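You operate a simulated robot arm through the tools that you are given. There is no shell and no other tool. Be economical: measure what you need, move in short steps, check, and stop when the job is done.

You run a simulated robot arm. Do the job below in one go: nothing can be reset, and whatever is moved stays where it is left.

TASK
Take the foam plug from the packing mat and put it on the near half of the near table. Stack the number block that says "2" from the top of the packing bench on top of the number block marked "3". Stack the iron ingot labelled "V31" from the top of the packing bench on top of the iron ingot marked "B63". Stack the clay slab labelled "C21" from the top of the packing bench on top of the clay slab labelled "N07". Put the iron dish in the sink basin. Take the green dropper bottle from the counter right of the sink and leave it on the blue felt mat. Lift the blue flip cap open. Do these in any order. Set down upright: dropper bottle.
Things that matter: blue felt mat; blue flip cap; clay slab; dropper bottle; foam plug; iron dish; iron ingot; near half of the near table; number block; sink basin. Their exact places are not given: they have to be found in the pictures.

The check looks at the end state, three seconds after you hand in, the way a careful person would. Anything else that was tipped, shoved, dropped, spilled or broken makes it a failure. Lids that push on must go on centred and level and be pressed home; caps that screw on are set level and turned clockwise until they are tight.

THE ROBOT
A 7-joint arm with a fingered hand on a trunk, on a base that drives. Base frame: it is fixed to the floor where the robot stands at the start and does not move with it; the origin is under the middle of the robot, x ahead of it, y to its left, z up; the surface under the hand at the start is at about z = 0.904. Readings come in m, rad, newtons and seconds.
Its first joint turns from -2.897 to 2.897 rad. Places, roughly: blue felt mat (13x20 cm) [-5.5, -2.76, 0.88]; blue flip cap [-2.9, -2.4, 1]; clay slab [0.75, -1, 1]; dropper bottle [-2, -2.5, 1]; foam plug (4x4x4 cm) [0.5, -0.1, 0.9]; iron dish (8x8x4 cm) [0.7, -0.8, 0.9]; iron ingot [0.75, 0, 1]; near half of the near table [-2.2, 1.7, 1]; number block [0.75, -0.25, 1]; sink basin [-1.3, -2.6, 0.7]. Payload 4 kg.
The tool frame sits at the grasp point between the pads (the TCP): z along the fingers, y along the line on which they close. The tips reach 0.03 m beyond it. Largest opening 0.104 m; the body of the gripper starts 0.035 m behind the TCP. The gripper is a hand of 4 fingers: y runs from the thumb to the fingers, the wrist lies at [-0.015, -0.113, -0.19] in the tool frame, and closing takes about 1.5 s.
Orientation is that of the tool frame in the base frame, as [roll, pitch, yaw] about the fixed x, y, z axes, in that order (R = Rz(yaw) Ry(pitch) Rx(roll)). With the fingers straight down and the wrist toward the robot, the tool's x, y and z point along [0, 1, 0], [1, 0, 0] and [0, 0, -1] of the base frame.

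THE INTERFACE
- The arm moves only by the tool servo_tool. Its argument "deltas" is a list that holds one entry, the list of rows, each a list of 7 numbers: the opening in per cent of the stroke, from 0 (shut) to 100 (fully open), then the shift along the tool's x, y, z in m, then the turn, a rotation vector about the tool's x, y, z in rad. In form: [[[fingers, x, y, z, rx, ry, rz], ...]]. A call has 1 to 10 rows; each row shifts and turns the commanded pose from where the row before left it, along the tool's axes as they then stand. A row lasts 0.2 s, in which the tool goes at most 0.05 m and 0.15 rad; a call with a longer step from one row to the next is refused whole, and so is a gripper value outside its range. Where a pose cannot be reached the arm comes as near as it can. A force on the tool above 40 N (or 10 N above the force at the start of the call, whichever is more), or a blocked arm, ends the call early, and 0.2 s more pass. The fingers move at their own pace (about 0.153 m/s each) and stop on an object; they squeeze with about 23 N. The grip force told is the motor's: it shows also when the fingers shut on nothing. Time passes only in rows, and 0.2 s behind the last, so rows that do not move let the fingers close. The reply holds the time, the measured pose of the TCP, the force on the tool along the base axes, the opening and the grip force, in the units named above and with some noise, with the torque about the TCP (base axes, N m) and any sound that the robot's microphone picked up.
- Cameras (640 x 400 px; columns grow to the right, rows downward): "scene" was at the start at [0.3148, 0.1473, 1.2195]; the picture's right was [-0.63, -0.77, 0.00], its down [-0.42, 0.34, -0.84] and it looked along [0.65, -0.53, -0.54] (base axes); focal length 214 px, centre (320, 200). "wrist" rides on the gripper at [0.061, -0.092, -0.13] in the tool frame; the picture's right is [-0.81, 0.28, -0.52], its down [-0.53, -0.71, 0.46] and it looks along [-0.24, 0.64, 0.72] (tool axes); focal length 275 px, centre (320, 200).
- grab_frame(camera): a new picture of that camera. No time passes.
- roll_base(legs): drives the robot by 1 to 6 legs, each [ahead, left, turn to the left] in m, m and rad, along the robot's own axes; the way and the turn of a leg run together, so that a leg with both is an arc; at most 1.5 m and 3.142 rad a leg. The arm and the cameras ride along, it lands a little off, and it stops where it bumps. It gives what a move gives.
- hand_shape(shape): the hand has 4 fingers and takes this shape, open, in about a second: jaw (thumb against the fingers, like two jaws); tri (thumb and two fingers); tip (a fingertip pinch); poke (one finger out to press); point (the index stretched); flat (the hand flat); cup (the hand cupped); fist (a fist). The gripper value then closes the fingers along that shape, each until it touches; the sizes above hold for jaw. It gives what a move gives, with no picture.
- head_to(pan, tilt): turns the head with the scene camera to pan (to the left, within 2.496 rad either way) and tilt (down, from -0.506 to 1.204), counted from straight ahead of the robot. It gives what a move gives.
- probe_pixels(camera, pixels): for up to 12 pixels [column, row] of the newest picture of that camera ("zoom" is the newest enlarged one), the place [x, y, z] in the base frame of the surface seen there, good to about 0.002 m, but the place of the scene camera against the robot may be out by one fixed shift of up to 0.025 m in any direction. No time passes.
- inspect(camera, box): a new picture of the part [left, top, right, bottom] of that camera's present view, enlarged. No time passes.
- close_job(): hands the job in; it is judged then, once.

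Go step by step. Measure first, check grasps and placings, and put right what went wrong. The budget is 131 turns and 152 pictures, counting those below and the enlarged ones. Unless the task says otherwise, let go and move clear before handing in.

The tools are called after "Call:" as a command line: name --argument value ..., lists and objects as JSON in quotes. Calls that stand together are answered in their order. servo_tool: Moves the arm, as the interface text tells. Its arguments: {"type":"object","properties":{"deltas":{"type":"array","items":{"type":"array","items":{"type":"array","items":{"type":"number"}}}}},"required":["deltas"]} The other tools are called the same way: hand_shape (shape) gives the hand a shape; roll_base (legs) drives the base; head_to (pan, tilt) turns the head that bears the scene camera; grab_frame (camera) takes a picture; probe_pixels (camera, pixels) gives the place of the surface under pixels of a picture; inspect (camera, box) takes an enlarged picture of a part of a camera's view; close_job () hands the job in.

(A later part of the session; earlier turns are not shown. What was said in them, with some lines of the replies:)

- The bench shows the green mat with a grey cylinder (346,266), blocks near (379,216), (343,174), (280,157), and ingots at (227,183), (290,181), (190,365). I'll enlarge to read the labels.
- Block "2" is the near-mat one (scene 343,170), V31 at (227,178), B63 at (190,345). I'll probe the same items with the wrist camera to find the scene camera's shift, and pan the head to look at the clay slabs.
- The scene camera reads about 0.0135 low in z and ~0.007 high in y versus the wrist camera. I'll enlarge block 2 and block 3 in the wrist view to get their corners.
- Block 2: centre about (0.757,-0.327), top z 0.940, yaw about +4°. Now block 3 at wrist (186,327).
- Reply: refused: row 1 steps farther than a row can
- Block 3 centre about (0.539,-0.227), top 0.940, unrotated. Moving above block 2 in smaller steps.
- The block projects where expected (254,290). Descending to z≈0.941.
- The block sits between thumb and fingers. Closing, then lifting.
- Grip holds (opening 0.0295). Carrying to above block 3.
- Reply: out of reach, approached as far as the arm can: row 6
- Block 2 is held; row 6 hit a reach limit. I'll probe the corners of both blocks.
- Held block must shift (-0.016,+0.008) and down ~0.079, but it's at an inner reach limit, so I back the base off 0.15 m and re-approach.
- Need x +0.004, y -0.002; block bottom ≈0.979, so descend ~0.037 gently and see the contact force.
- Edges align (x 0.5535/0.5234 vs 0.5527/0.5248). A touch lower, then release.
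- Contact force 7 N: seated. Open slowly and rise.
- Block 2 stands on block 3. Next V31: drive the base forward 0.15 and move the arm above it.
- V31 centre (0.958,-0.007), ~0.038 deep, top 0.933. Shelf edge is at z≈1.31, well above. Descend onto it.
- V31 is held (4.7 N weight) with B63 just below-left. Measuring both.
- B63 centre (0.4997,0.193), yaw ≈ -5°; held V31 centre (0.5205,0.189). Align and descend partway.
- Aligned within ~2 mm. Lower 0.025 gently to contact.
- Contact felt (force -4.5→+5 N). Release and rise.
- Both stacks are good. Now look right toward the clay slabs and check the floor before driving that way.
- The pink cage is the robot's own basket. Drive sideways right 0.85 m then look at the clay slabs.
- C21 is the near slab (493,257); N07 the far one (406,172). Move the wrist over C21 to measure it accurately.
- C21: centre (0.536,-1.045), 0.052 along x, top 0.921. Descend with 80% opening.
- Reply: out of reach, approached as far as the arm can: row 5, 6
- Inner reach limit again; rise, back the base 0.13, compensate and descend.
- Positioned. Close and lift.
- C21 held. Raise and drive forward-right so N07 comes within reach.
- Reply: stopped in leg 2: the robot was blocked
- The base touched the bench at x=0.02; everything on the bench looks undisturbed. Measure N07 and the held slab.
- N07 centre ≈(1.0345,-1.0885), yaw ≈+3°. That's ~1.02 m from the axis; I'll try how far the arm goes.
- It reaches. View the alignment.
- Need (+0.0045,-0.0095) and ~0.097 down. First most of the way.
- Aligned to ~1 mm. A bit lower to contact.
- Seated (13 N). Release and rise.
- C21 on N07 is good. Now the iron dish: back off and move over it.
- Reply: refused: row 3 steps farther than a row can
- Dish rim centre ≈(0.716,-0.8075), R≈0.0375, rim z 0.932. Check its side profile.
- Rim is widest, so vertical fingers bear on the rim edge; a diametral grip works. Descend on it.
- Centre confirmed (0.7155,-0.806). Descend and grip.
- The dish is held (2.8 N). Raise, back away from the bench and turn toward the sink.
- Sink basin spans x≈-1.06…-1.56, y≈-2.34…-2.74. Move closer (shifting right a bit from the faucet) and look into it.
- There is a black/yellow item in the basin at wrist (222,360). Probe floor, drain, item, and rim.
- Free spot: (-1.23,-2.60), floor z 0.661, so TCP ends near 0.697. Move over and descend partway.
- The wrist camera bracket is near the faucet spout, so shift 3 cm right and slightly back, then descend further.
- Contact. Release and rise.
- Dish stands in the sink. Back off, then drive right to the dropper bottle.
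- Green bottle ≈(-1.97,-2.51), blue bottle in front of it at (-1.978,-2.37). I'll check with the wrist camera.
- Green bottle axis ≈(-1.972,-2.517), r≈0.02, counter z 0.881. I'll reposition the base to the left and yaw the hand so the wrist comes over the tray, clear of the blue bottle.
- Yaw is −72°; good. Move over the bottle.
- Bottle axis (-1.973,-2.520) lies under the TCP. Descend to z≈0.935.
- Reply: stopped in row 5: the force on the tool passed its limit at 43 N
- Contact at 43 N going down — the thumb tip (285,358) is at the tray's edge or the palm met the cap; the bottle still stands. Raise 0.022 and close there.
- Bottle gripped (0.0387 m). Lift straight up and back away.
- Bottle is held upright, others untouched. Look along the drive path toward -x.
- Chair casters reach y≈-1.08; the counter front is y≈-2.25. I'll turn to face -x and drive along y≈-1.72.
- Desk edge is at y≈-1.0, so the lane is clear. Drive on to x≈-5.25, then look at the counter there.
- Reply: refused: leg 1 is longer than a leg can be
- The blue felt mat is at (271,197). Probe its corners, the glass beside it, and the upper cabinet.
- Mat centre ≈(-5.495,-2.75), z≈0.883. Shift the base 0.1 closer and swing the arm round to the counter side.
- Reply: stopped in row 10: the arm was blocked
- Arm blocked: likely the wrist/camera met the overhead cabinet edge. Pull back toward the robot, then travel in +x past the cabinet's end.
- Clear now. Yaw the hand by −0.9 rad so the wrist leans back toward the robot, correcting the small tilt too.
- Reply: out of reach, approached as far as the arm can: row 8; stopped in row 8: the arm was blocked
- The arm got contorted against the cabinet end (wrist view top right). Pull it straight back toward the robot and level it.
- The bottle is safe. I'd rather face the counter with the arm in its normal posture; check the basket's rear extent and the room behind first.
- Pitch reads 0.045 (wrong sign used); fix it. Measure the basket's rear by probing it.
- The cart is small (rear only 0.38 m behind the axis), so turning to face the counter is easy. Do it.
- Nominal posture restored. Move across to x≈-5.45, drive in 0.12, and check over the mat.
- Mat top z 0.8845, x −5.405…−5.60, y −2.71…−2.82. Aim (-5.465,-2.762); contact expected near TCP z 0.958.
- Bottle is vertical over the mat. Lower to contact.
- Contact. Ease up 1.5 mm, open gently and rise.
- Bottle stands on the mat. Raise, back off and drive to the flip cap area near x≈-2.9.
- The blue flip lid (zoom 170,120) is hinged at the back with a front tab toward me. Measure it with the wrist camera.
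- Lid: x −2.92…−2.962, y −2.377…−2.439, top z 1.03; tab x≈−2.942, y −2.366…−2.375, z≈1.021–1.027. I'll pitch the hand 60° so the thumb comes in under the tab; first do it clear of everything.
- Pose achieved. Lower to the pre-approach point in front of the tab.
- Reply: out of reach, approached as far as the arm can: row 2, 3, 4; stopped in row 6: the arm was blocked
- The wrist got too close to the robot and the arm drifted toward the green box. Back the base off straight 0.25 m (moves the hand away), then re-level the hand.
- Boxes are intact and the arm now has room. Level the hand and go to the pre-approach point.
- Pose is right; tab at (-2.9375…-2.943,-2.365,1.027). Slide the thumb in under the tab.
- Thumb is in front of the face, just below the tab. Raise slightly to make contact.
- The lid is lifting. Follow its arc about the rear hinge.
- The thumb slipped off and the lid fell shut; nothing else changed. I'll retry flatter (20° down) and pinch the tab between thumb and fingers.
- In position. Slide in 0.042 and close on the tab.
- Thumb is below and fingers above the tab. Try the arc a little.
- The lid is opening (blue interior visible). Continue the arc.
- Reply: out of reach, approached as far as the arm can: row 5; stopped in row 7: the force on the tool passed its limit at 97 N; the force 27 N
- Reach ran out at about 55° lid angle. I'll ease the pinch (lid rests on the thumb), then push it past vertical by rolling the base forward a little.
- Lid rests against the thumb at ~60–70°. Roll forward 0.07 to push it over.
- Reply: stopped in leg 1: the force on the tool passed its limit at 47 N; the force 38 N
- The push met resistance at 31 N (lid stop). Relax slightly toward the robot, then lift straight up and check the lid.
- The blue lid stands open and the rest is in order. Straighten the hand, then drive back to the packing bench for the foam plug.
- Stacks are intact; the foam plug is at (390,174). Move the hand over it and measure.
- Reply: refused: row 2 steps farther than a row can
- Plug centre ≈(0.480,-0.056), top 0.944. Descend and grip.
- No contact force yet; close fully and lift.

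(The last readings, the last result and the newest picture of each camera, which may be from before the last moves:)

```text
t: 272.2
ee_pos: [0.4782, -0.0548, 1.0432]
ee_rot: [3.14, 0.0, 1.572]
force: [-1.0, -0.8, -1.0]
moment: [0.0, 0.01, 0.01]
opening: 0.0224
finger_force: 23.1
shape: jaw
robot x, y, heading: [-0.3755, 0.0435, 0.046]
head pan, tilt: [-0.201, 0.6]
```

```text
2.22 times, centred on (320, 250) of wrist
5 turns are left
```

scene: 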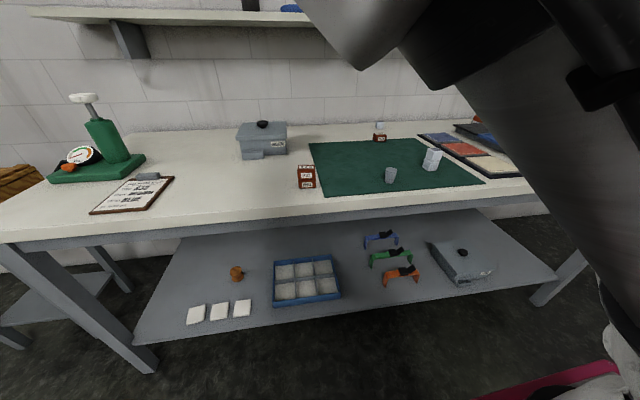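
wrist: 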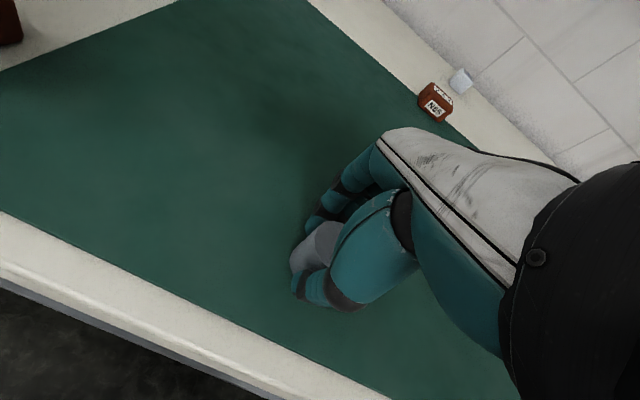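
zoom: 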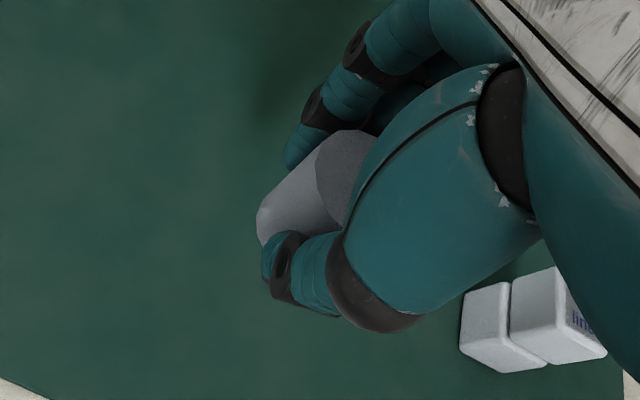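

The plug is held; only 5 turns remain, so I drive straight to the near table's end and take pictures with a grid of probes in one go.

Call:
servo_tool --deltas '[[[0, 0, 0, -0.045, 0, 0, 0], [0, 0, 0, -0.045, 0, 0, 0], [0, 0, 0, -0.045, 0, 0, 0], [0, 0, 0, -0.045, 0, 0, 0], [0, 0, 0, -0.03, 0, 0, 0]]]'

Call:
roll_base --legs '[[-0.38, 0, -0.046], [0, 1.4, 0], [0, 0.25, 0], [0, 0, 3.13]]'

Call:
head_to --pan 0.0 --tilt 0.6

Call:
grab_frame --camera "scene"

Call:
grab_frame --camera "wrist"

Call:
probe_pixels --camera "scene" --pixels '[[320, 120], [320, 160], [320, 200], [320, 240], [320, 280], [320, 320], [240, 160], [240, 200], [240, 240], [400, 160], [400, 200], [400, 240]]'

Call:
probe_pixels --camera "wrist" --pixels '[[100, 100], [200, 100], [300, 100], [100, 200], [200, 200], [100, 300], [200, 300], [250, 350], [150, 380], [250, 200], [250, 150], [150, 250]]'

```text
t: 273.4
ee_pos: [0.4805, -0.0536, 1.2544]
ee_rot: [3.141, -0.001, 1.571]
force: [-0.4, 0.2, -0.4]
moment: [0.03, -0.02, 0.03]
opening: 0.0224
finger_force: 22.9
shape: jaw
robot x, y, heading: [-0.3745, 0.039, 0.048]
head pan, tilt: [-0.201, 0.6]
```

```text
t: 291.3
ee_pos: [-1.5864, 1.8592, 1.2533]
ee_rot: [3.14, 0.0, -1.647]
force: [0.8, -0.1, -1.3]
moment: [0.02, 0.01, -0.01]
opening: 0.0223
finger_force: 23.3
shape: jaw
robot x, y, heading: [-0.7399, 1.6907, 3.108]
head pan, tilt: [-0.201, 0.6]
```

```text
t: 292.0
ee_pos: [-1.585, 1.8587, 1.2521]
ee_rot: [3.139, 0.002, -1.648]
force: [0.2, 0.7, -0.3]
moment: [0.02, 0.01, 0.03]
opening: 0.022
finger_force: 23.5
shape: jaw
robot x, y, heading: [-0.7418, 1.6938, 3.111]
head pan, tilt: [0.0, 0.6]
```

```text
18 pictures are left
```

scene: 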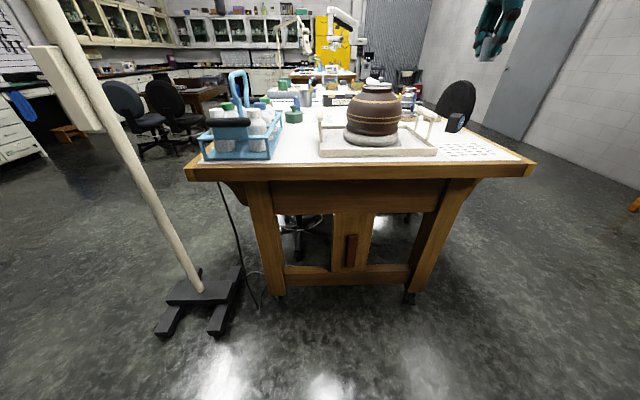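

```text
17 pictures are left
```

wrist: 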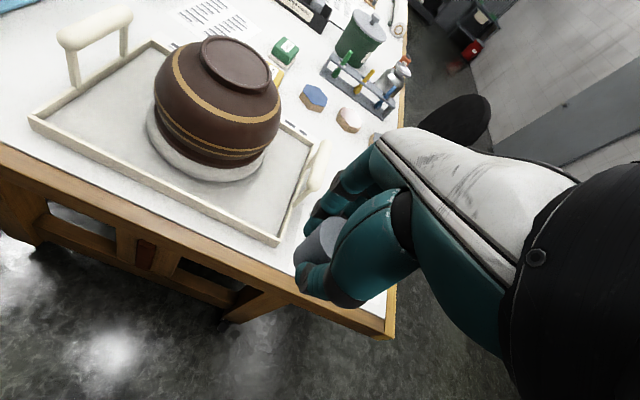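

```text
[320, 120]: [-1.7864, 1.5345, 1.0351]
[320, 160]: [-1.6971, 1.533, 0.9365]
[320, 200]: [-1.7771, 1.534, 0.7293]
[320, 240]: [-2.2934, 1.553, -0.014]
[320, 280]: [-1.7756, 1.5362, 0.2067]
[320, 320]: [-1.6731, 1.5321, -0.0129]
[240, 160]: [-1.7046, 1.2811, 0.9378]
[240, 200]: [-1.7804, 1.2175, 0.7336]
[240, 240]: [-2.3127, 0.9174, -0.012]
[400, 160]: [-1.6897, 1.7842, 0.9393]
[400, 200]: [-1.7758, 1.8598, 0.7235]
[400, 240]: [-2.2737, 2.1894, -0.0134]
```

```text
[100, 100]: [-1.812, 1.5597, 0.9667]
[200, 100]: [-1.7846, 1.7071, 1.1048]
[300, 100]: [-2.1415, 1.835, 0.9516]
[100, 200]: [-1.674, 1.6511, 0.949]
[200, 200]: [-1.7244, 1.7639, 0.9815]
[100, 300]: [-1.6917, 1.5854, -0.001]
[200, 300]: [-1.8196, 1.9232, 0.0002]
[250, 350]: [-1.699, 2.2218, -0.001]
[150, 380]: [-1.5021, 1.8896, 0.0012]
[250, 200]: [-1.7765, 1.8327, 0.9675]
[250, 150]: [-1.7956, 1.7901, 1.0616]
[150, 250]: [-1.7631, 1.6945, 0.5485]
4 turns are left
```

The plug is held; table end edge is at x≈−1.67, top z≈0.95, with a free strip right of the tray (y≈1.93–2.18). Roll there and partly descend, probing the spot below.

Call:
roll_base --legs '[[0, -0.2, 0.03], [0.25, 0, 0]]'

Call:
servo_tool --deltas '[[[0, 0, 0, 0.045, 0, 0, 0], [0, 0, 0, 0.045, 0, 0, 0], [0, 0, 0, 0.03, 0, 0, 0], [0, 0, 0, 0, 0, 0, 0]]]'

Call:
grab_frame --camera "wrist"

Call:
grab_frame --camera "scene"

Call:
probe_pixels --camera "wrist" --pixels '[[240, 301], [220, 301], [240, 280], [240, 325], [215, 320], [260, 325], [220, 270], [190, 300], [250, 345], [290, 230], [200, 250], [170, 270]]'

```text
t: 295.0
ee_pos: [-1.8374, 2.0304, 1.2524]
ee_rot: [3.14, 0.0, -1.614]
force: [-0.1, -0.8, -0.2]
moment: [0.03, -0.02, 0.02]
opening: 0.0223
finger_force: 23.0
shape: jaw
robot x, y, heading: [-0.9855, 1.8976, -3.138]
head pan, tilt: [0.0, 0.6]
```

```text
t: 296.0
ee_pos: [-1.8372, 2.0294, 1.1315]
ee_rot: [3.141, 0.001, -1.612]
force: [-0.2, -0.3, -0.3]
moment: [-0.02, 0.02, -0.03]
opening: 0.0221
finger_force: 22.5
shape: jaw
robot x, y, heading: [-0.988, 1.8983, -3.134]
head pan, tilt: [0.0, 0.6]
```

```text
16 pictures are left
```

wrist: 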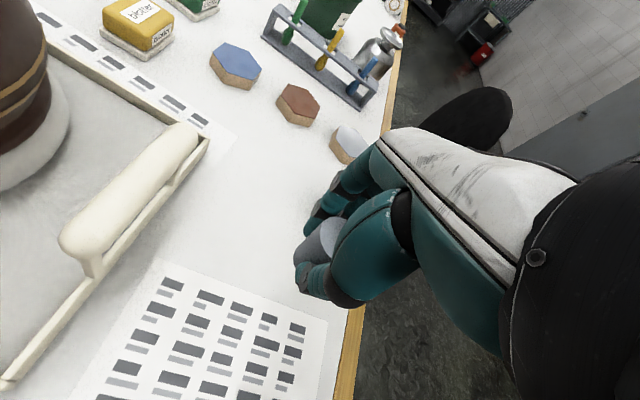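

```text
15 pictures are left
```

scene: 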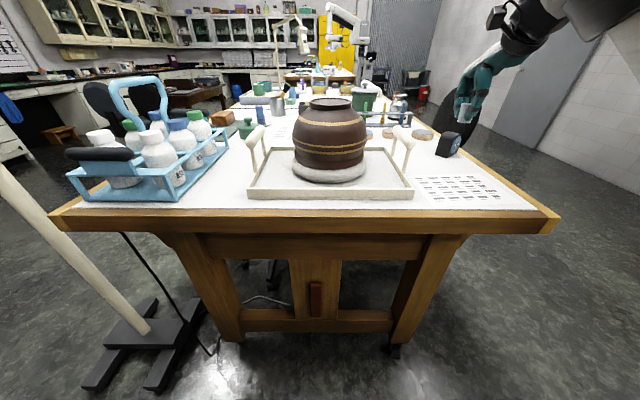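

```text
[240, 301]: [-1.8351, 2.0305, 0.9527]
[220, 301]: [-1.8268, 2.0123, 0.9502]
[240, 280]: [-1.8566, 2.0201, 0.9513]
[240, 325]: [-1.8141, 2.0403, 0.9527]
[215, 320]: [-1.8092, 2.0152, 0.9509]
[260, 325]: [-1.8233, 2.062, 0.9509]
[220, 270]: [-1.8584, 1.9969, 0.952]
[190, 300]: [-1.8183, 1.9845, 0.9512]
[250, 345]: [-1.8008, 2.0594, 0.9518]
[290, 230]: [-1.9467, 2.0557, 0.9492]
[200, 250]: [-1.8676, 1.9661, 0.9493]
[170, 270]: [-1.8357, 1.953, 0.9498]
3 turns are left
```

The surface right below (240,301) is flat at z 0.951 and clear. Lower the plug to contact, release with a small opening, rise, and look.

Call:
servo_tool --deltas '[[[0, 0.01, 0.012, 0.03, 0, 0, 0], [0, 0, 0, 0.045, 0, 0, 0], [0, 0, 0, 0.045, 0, 0, 0], [0, 0, 0, 0.012, 0, 0, 0], [0, 0, 0, 0.004, 0, 0, 0], [0, 0, 0, 0.003, 0, 0, 0], [0, 0, 0, 0.002, 0, 0, 0], [0, 0, 0, 0, 0, 0, 0], [0, 0, 0, 0, 0, 0, 0]]]'

Call:
servo_tool --deltas '[[[30, 0, 0, 0, 0, 0, 0], [45, 0, 0, 0, 0, 0, 0], [60, 0, 0, 0, 0, 0, 0], [60, 0, 0, 0, 0, 0, 0], [60, 0, 0, 0, 0, 0, 0], [60, 0, 0, -0.03, 0, 0, 0], [60, 0, 0, -0.045, 0, 0, 0], [60, 0, 0, -0.045, 0, 0, 0], [60, 0, 0, -0.045, 0, 0, 0], [60, 0, 0, 0, 0, 0, 0]]]'

Call:
grab_frame --camera "wrist"

Call:
grab_frame --camera "scene"

```text
t: 298.0
ee_pos: [-1.8491, 2.0207, 0.9927]
ee_rot: [3.139, -0.001, -1.613]
force: [0.3, 0.1, -0.4]
moment: [-0.01, 0.0, 0.02]
opening: 0.0221
finger_force: 23.2
shape: jaw
robot x, y, heading: [-0.9859, 1.8949, -3.135]
head pan, tilt: [0.0, 0.6]
```

```text
t: 300.2
ee_pos: [-1.8511, 2.0228, 1.1583]
ee_rot: [3.139, -0.001, -1.61]
force: [-0.2, 0.0, 0.1]
moment: [0.0, 0.01, -0.02]
opening: 0.0622
finger_force: 0.1
shape: jaw
robot x, y, heading: [-0.9856, 1.8997, -3.134]
head pan, tilt: [0.0, 0.6]
```

```text
14 pictures are left
```

wrist: 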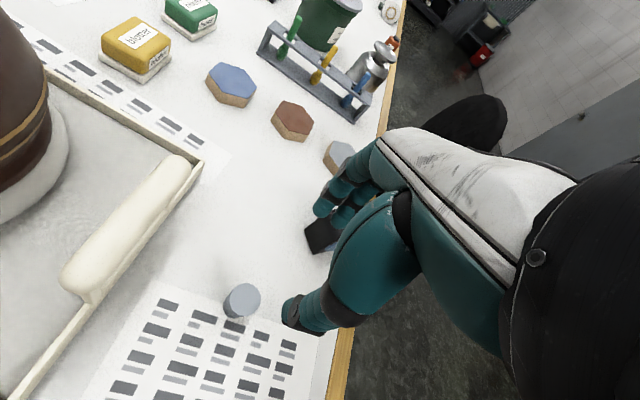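

```text
13 pictures are left
2 turns are left
```

scene: 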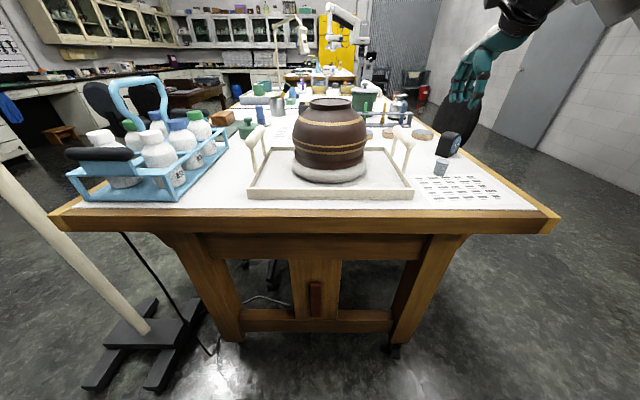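

The foam plug stands on the near half of the table (wrist 241,300) and nothing next to it moved. The hand is clear and every other part of the job is done, so I'm handing in.

Call:
close_job

```text
The job is handed in.
```

I finished all seven parts and handed the job in; I don't have the check's result yet.

- **Number blocks:** "2" is on top of "3", edges lined up.
- **Iron ingots:** V31 is on top of B63.
- **Clay slabs:** C21 is on top of N07, within about 1 mm.
- **Iron dish:** it is standing in the sink basin, clear of the drain and the item already in there.
- **Green dropper bottle:** it is upright on the blue felt mat.
- **Blue flip cap:** it is open and staying open. Opening it took two tries and some hard contact, up to 97 N on the tool. The boxes and their tray looked unmoved in the pictures, but I didn't re-measure them.
- **Foam plug:** it is standing on the near half of the near table, at the edge of a sheet of paper.

There was some other contact along the way:
- The base touched the packing bench once.
- The arm was blocked near the overhead cabinet while I carried the bottle.
- The hand hit something at 43 N while I was picking the bottle up.

I saw nothing knocked over or out of place after any of these.
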